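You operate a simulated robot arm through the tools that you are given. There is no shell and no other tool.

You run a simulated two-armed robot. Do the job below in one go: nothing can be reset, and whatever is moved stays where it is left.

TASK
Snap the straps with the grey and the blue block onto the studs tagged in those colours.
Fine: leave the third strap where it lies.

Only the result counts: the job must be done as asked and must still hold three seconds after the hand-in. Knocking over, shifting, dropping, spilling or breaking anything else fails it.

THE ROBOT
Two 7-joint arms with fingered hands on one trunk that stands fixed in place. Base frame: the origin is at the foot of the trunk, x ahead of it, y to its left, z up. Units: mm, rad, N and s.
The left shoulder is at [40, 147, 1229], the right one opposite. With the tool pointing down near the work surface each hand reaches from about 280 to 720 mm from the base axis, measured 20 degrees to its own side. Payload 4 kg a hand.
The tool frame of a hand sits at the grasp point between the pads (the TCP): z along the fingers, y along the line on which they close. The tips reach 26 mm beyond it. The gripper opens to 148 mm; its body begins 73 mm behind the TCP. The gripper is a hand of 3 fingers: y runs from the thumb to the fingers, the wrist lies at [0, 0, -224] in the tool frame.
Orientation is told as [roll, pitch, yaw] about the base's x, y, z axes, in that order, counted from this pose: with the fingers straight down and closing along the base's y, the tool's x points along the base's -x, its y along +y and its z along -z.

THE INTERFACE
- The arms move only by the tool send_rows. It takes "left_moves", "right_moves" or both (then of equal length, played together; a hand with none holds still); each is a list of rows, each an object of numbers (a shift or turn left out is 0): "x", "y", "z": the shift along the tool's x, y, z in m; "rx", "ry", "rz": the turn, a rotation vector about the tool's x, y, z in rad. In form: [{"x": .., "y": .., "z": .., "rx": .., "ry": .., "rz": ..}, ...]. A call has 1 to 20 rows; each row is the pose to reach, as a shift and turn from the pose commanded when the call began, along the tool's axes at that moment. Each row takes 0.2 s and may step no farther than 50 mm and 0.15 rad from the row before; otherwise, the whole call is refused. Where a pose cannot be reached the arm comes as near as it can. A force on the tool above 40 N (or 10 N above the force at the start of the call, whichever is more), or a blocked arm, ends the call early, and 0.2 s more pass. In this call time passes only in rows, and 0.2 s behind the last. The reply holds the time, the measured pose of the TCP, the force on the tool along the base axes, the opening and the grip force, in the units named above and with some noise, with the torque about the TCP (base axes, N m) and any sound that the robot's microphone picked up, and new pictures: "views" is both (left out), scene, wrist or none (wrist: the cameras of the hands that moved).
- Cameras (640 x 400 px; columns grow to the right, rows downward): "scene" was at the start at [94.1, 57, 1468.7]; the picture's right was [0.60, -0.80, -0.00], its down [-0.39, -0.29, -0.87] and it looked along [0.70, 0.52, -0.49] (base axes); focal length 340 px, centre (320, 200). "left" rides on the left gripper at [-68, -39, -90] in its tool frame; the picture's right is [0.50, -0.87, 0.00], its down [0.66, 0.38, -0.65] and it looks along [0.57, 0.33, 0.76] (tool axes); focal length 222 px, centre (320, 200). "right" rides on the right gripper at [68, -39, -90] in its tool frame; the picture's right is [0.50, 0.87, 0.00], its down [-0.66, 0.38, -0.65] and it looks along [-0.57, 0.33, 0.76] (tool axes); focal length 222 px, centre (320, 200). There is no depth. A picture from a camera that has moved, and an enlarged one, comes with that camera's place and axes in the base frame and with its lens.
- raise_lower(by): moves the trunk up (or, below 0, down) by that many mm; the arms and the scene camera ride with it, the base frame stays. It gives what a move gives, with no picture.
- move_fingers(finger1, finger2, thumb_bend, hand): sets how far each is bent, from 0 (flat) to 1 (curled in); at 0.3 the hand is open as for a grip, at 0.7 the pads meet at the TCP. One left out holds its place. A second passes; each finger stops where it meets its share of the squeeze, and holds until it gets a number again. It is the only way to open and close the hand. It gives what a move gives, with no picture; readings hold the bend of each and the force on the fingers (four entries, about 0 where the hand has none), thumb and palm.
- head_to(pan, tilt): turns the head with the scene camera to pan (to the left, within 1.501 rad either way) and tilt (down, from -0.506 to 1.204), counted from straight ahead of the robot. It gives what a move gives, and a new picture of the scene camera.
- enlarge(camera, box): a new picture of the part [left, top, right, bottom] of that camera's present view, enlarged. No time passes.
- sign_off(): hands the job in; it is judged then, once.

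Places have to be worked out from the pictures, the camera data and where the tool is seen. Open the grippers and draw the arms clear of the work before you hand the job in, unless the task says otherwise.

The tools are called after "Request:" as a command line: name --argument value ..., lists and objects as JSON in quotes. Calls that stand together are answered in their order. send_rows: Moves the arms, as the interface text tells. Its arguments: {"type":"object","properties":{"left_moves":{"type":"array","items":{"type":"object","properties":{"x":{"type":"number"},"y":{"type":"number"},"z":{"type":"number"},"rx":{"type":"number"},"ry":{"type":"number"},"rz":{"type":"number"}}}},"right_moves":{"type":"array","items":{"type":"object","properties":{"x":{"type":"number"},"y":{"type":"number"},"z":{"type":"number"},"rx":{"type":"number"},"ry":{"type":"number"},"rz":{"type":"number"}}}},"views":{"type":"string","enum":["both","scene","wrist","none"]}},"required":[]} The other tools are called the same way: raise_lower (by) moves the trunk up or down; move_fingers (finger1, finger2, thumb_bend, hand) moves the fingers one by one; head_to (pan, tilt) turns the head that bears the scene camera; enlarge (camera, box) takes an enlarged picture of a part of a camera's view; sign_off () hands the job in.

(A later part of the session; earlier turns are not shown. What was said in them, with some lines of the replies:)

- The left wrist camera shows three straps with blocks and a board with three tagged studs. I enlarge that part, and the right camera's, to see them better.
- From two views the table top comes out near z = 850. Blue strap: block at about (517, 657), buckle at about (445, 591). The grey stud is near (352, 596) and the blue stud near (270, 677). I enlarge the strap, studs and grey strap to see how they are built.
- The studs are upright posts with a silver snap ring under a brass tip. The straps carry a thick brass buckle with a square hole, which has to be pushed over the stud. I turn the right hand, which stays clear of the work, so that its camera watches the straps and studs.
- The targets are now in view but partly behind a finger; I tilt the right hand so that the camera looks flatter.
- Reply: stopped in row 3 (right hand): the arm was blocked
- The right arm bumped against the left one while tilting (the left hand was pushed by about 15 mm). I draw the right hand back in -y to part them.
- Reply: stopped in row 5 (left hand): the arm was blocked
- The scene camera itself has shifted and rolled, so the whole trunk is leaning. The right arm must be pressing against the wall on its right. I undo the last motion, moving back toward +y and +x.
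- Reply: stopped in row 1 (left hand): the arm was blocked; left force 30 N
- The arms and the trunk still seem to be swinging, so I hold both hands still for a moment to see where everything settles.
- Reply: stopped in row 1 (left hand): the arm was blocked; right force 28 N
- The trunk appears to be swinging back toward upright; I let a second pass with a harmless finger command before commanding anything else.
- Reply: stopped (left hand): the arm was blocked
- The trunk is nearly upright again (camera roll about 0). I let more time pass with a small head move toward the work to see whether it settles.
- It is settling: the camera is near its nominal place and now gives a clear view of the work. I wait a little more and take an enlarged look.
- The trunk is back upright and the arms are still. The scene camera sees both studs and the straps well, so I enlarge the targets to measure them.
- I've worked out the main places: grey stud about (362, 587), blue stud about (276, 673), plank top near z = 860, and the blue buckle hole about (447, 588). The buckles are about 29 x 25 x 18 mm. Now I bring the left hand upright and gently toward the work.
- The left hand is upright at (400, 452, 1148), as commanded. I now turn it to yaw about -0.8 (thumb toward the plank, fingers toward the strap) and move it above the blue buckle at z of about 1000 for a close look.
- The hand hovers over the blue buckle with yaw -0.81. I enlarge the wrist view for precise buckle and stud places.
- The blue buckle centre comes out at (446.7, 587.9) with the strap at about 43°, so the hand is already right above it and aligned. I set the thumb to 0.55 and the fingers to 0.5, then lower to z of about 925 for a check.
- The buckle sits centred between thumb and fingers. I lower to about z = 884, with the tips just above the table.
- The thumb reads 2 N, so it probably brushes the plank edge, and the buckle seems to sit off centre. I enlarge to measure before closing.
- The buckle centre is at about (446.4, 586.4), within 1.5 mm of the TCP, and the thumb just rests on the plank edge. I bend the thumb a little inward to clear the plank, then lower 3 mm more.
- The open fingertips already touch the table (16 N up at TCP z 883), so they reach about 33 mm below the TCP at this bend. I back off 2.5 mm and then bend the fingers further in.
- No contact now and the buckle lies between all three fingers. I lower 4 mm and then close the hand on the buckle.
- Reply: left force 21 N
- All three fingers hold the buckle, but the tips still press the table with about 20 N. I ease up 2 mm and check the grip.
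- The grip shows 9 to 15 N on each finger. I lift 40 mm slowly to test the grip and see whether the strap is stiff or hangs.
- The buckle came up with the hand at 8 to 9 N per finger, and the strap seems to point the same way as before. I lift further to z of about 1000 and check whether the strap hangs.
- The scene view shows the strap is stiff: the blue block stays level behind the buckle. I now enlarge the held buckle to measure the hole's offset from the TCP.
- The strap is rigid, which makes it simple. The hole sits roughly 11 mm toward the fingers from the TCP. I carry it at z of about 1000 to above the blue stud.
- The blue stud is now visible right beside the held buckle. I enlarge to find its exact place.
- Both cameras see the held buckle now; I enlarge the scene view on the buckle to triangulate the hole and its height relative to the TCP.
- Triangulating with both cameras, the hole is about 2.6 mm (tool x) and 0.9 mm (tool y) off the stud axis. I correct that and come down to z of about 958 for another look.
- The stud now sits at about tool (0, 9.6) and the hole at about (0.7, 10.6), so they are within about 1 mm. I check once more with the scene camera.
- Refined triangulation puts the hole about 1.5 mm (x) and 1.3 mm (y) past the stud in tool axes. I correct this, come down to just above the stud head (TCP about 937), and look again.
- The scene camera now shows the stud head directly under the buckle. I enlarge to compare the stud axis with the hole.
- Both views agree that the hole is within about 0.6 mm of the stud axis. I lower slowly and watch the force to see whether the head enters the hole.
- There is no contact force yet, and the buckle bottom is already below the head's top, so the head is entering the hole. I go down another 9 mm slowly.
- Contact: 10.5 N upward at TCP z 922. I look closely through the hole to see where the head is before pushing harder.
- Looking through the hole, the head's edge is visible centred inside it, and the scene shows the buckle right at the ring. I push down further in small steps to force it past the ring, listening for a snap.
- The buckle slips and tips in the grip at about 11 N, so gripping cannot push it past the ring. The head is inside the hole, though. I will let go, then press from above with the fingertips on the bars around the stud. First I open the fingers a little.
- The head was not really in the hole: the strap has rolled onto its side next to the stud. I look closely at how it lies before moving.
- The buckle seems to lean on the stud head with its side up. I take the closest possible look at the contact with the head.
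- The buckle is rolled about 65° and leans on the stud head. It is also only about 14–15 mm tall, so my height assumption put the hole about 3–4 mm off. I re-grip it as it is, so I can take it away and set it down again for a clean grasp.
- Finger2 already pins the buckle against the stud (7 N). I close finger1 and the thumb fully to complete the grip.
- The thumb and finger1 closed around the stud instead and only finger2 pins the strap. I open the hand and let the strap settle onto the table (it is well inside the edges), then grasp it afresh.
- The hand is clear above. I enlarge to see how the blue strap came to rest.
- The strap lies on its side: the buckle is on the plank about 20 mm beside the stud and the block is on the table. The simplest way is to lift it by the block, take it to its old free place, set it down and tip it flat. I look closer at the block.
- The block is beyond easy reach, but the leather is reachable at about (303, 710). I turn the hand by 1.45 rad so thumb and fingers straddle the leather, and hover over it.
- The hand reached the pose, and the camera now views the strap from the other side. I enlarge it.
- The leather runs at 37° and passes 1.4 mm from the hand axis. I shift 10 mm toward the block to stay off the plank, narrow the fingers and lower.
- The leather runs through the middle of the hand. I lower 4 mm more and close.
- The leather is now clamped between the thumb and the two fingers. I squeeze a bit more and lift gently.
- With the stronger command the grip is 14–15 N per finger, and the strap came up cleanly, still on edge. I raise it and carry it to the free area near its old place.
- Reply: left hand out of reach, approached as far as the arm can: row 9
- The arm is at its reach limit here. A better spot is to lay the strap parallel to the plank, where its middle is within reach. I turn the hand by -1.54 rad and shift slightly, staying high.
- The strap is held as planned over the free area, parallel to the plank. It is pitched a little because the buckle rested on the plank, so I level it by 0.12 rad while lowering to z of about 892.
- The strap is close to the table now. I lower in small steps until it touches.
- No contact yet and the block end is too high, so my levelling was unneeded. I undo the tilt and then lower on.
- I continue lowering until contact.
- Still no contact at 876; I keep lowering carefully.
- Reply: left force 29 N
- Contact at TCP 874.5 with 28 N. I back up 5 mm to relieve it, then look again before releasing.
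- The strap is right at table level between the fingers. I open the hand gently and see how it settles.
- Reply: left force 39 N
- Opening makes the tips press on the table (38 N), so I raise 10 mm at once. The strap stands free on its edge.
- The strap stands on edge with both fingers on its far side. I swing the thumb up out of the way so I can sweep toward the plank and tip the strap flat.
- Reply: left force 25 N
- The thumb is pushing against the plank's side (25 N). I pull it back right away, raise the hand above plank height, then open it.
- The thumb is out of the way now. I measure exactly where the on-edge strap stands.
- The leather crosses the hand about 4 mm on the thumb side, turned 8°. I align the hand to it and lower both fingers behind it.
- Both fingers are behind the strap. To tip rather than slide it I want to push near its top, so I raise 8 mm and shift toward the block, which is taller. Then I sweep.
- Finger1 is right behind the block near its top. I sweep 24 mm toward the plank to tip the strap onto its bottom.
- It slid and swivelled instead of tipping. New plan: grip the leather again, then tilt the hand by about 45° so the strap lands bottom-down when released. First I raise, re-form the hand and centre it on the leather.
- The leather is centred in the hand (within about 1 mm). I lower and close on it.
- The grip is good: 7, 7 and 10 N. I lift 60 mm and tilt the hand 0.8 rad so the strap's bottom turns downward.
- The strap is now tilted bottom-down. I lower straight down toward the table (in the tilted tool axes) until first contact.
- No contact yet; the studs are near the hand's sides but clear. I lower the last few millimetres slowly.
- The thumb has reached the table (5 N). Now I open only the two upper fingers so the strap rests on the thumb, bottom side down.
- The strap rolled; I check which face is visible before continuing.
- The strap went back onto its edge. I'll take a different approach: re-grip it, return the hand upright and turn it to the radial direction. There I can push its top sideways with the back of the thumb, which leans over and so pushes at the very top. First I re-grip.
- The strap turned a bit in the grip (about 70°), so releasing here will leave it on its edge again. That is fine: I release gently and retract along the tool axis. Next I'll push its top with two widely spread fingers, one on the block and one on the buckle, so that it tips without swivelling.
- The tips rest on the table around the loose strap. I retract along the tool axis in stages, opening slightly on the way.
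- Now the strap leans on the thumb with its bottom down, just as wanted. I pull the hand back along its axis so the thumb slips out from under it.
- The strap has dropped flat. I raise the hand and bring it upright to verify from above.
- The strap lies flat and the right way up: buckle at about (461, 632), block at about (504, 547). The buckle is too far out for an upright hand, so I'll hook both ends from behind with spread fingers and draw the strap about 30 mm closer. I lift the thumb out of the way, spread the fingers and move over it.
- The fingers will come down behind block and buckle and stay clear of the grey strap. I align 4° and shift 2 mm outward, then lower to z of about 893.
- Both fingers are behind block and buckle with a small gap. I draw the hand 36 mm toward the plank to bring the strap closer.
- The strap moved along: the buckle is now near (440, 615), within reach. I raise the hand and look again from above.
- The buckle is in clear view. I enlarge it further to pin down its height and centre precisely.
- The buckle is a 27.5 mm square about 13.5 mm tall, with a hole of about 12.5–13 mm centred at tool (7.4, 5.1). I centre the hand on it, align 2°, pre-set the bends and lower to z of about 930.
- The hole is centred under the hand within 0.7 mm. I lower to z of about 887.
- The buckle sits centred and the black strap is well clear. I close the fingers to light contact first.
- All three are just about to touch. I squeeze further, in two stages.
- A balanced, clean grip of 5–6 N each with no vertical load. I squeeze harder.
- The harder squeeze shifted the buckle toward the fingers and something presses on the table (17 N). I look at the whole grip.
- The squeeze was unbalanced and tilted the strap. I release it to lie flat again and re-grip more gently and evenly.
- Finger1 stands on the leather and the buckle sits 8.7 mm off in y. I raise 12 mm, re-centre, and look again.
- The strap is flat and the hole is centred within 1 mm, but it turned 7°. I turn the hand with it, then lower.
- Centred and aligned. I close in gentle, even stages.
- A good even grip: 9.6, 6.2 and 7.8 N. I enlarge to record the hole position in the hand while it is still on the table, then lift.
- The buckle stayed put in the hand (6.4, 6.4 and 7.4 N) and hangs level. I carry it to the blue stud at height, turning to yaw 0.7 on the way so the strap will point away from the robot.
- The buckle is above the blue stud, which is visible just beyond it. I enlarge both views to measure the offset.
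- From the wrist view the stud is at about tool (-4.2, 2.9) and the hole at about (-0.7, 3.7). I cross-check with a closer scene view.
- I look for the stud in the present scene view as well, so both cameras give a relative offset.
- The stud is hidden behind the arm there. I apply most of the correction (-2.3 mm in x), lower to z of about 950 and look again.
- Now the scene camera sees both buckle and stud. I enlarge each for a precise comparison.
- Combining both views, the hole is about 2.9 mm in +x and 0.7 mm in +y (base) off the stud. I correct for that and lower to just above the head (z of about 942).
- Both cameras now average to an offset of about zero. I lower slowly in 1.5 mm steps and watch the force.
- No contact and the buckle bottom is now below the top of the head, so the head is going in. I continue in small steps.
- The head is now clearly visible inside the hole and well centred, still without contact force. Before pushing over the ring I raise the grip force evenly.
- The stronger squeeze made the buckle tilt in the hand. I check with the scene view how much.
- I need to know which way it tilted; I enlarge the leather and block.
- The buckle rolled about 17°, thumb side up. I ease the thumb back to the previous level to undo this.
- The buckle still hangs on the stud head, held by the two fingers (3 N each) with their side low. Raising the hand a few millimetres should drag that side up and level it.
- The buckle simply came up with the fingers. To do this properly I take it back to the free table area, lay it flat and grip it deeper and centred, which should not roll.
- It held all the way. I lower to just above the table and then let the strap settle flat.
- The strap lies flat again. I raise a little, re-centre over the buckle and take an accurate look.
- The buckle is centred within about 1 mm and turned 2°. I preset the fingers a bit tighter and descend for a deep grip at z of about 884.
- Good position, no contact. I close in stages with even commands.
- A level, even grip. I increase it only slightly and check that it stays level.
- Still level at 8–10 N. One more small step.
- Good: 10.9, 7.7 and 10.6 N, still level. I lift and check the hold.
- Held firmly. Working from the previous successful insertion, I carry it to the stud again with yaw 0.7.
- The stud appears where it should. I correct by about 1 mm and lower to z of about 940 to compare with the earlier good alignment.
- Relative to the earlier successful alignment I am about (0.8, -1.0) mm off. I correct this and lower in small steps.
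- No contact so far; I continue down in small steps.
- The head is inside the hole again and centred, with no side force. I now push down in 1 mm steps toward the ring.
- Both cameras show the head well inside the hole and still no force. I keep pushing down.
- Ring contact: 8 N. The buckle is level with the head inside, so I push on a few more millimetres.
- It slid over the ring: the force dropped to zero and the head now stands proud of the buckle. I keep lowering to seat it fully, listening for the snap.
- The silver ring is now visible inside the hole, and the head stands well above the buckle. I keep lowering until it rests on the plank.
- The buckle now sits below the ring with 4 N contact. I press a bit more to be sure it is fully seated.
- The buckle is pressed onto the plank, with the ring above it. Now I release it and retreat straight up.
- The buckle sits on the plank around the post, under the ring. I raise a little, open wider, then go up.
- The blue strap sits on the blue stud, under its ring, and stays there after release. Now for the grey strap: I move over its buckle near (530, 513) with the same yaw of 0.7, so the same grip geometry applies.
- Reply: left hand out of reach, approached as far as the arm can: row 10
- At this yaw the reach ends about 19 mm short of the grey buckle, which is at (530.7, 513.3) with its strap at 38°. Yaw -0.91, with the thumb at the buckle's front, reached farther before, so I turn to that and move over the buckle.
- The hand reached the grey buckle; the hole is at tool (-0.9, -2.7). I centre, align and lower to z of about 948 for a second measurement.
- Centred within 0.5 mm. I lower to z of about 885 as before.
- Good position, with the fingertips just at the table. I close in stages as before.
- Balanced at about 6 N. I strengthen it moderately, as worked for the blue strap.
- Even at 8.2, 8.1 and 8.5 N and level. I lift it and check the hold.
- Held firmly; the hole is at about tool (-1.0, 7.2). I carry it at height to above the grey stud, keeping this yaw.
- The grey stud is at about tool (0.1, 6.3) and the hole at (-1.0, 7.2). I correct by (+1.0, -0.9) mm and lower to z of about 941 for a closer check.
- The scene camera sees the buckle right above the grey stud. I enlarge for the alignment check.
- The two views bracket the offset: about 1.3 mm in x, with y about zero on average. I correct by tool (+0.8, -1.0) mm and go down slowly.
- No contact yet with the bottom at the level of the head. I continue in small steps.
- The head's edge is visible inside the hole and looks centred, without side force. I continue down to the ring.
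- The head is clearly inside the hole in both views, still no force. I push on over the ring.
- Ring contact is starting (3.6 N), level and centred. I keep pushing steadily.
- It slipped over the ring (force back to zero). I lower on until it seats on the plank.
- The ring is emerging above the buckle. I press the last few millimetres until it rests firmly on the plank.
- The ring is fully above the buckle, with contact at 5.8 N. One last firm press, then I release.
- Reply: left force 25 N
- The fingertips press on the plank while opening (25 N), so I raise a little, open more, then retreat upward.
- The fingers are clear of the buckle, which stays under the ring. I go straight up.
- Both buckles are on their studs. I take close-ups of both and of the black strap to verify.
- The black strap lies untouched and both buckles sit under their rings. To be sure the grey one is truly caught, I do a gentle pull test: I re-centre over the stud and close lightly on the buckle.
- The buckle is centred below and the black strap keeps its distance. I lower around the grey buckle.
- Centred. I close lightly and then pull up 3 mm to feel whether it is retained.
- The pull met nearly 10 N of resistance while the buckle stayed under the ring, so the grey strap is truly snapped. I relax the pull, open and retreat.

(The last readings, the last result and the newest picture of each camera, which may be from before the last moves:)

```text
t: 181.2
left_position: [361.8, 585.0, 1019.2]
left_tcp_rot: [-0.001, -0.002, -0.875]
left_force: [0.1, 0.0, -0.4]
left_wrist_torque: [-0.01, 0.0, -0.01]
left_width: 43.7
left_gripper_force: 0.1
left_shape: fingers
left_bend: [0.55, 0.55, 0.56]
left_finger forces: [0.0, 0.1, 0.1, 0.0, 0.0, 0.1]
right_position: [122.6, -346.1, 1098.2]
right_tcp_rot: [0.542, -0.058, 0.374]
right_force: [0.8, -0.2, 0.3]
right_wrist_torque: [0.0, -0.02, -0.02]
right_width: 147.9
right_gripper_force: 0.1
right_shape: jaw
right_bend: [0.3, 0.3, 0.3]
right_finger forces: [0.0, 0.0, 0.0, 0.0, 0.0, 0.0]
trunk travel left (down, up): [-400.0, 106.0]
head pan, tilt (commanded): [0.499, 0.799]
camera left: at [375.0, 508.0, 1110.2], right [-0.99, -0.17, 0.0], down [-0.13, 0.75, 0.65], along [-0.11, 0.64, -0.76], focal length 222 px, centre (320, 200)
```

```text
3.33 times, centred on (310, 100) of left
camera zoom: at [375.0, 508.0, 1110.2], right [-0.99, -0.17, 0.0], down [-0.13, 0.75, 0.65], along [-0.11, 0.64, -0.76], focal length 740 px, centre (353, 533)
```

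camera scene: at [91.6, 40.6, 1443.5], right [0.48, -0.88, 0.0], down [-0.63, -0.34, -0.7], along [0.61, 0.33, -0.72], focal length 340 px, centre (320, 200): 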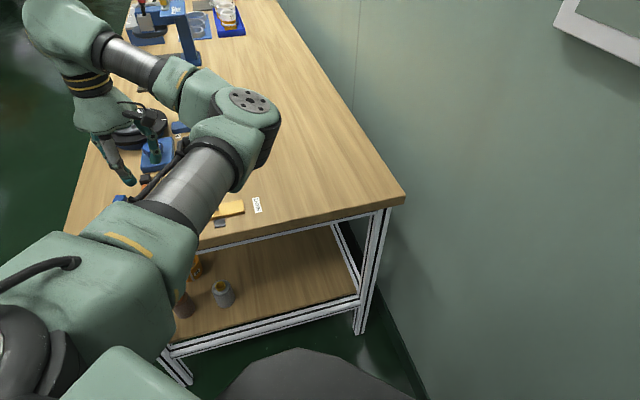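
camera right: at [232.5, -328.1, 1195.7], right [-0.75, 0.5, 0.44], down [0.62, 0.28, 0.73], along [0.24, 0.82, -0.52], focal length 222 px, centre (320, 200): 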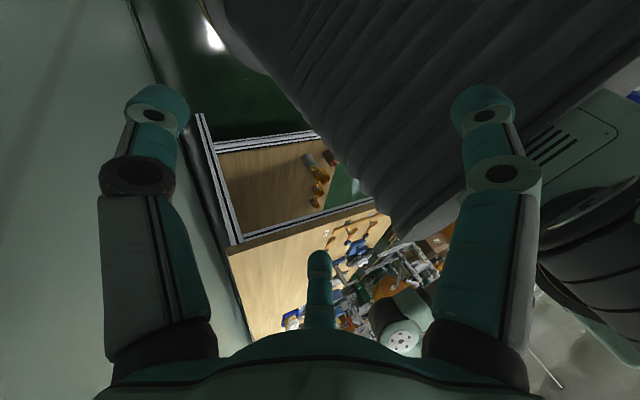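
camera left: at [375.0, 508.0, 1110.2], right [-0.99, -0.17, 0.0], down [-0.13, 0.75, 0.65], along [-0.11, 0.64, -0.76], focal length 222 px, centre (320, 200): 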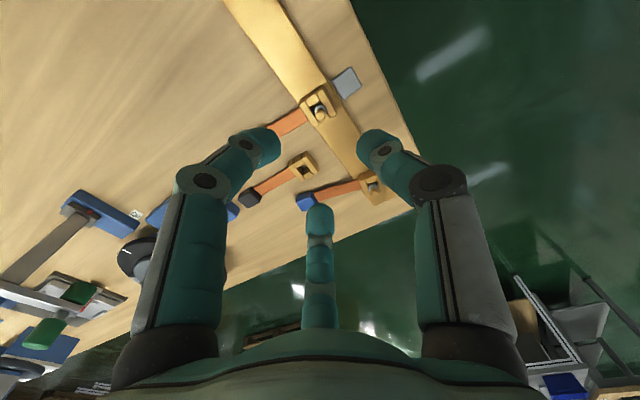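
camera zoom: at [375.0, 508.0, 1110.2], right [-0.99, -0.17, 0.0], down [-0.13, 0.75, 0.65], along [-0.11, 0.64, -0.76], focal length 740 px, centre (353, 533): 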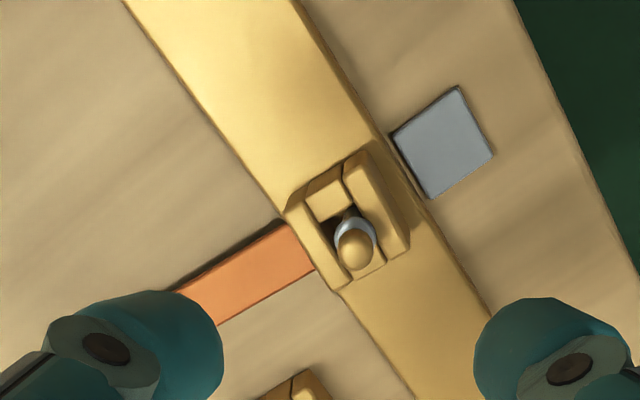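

Grey is done. Now I draw the left arm up and back, clear of the work, and open the hand fully.

Request:
send_rows --left_moves '[{"z": -0.03}, {"z": -0.06}, {"x": -0.02, "y": -0.0025, "z": -0.09}, {"x": -0.04, "y": -0.005, "z": -0.12}, {"x": -0.06, "y": -0.007, "z": -0.15}, {"x": -0.08, "y": -0.0095, "z": -0.17}, {"x": -0.1, "y": -0.012, "z": -0.18}, {"x": -0.1247, "y": -0.0146, "z": -0.18}]' --views "none"

Request:
move_fingers --hand "left" --finger1 0.3 --finger2 0.3 --thumb_bend 0.3

Request:
enlarge --camera "left" --box '[0, 0, 640, 400]'

Request:
enlarge --camera "scene" --box '[0, 0, 640, 400]'

```text
t: 183.0
left_position: [431.6, 479.8, 1197.9]
left_tcp_rot: [-0.001, -0.002, -0.875]
left_force: [0.1, 0.3, 1.0]
left_wrist_torque: [0.03, -0.01, -0.02]
left_width: 43.8
left_gripper_force: 0.1
left_shape: fingers
left_bend: [0.55, 0.55, 0.56]
left_finger forces: [0.0, 0.1, 0.0, 0.0, 0.0, 0.0]
right_position: [123.7, -346.2, 1098.8]
right_tcp_rot: [0.54, -0.058, 0.374]
right_force: [0.8, 0.4, 0.6]
right_wrist_torque: [0.02, 0.0, 0.01]
right_width: 147.9
right_gripper_force: 0.0
right_shape: jaw
right_bend: [0.3, 0.3, 0.3]
right_finger forces: [0.0, 0.1, 0.1, 0.0, 0.0, 0.0]
trunk travel left (down, up): [-400.0, 106.0]
head pan, tilt (commanded): [0.499, 0.799]
```

```text
t: 184.0
left_position: [430.5, 480.8, 1198.4]
left_tcp_rot: [-0.003, -0.003, -0.877]
left_force: [0.6, -0.5, 0.6]
left_wrist_torque: [0.0, 0.0, -0.03]
left_width: 126.4
left_gripper_force: 0.0
left_shape: fingers
left_bend: [0.3, 0.3, 0.3]
left_finger forces: [0.0, 0.0, 0.0, 0.0, 0.0, 0.0]
right_position: [120.4, -345.7, 1097.0]
right_tcp_rot: [0.539, -0.057, 0.372]
right_force: [-0.3, 0.0, 0.3]
right_wrist_torque: [-0.01, -0.02, 0.04]
right_width: 147.9
right_gripper_force: 0.0
right_shape: jaw
right_bend: [0.3, 0.3, 0.3]
right_finger forces: [0.0, 0.0, 0.0, 0.1, 0.1, 0.1]
trunk travel left (down, up): [-400.0, 106.0]
head pan, tilt (commanded): [0.499, 0.799]
```

```text
1.00 times, centred on (320, 200) of left (not enlarged: the box is as wide or as high as the picture)
camera zoom: at [444.1, 403.5, 1289.3], right [-0.99, -0.17, 0.0], down [-0.13, 0.75, 0.65], along [-0.11, 0.64, -0.76], focal length 222 px, centre (320, 200)
```

zoom: 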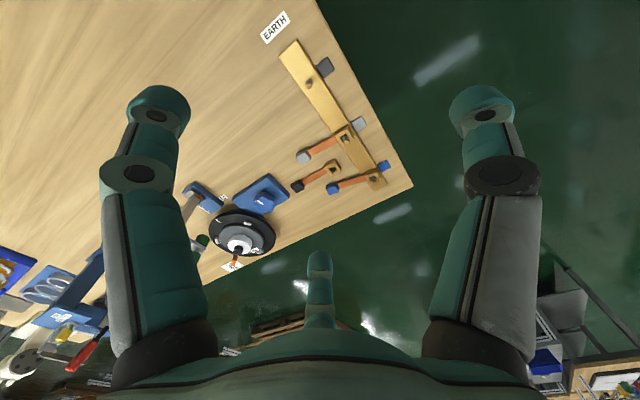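

```text
1.00 times, centred on (320, 200) of scene (not enlarged: the box is as wide or as high as the picture)
camera zoom: at [92.0, 41.0, 1443.4], right [0.48, -0.88, 0.0], down [-0.63, -0.34, -0.7], along [0.61, 0.33, -0.72], focal length 340 px, centre (320, 200)
```

zoom: 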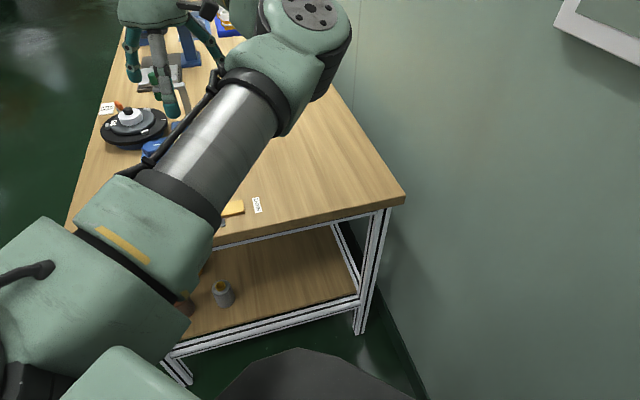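

The whole work area is in view now. I make a final close-up of the studs and straps.

Request:
enlarge --camera "left" --box '[280, 100, 408, 200]'

Request:
enlarge --camera "left" --box '[350, 155, 398, 195]'

Request:
enlarge --camera "left" --box '[320, 115, 368, 155]'

```text
4.00 times, centred on (344, 150) of left
camera zoom: at [444.1, 403.5, 1289.3], right [-0.99, -0.17, 0.0], down [-0.13, 0.75, 0.65], along [-0.11, 0.64, -0.76], focal length 888 px, centre (224, 400)
```

zoom: 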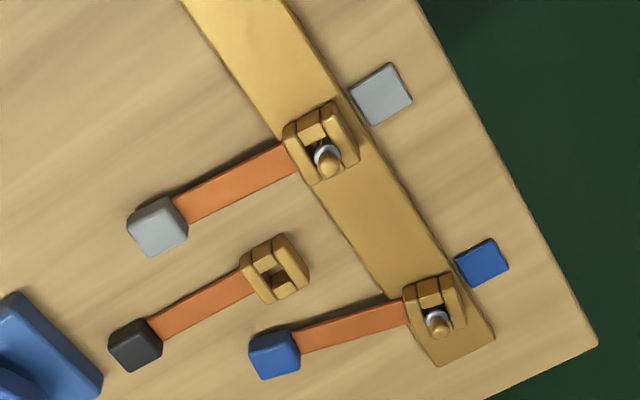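

```text
10.00 times, centred on (374, 175) of left
camera zoom: at [444.1, 403.5, 1289.3], right [-0.99, -0.17, 0.0], down [-0.13, 0.75, 0.65], along [-0.11, 0.64, -0.76], focal length 2221 px, centre (-220, 450)
```

zoom: 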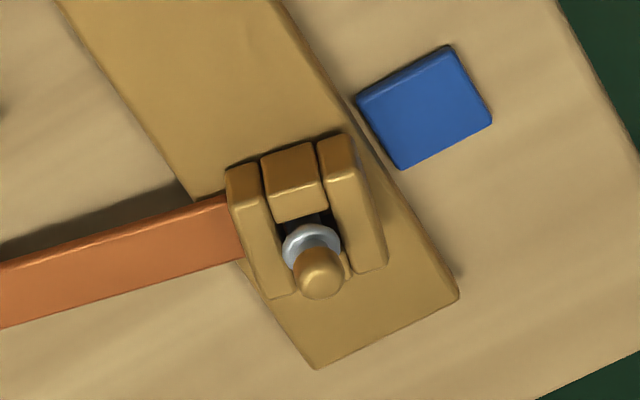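

```text
10.00 times, centred on (344, 135) of left
camera zoom: at [444.1, 403.5, 1289.3], right [-0.99, -0.17, 0.0], down [-0.13, 0.75, 0.65], along [-0.11, 0.64, -0.76], focal length 2221 px, centre (80, 850)
```

zoom: 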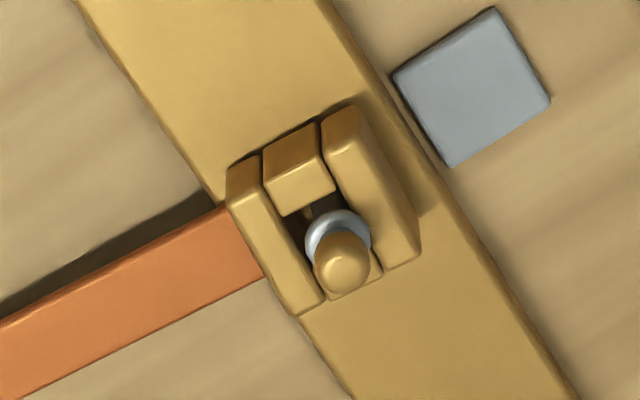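

Both the grey and the blue strap are seated the same way, under the rings of the studs tagged in their colours. The black strap and everything else lie where they were, the hands are open and the arms are clear. I hand the job in.

Request:
sign_off

```text
The job is handed in.
```

The grey and blue straps are snapped onto the studs tagged in their colours, and I've handed the job in. The black strap was left where it lay.

- **Grey strap:** it slipped over the stud's ring. A gentle pull afterwards met nearly 10 N of resistance, so it is held.
- **Blue strap:** it needed about 8 N to pass the ring and now sits the same way, under the ring and resting on the plank. I did not pull-test this one. My first attempt failed and the strap fell on its side, so I set it flat again and re-gripped it before it went on.
- **No click:** the robot's microphone reported no sound for either strap. I judged them by the force readings and close-up pictures.
- **Unplanned contact:** early on, the right arm was blocked while I tilted it for a better view, and the trunk leaned for a moment before settling back upright. Later the thumb pressed against the plank's side with about 25 N. Nothing looked moved in the final pictures.

Both hands are open, and the arms were clear of the work at hand-in.
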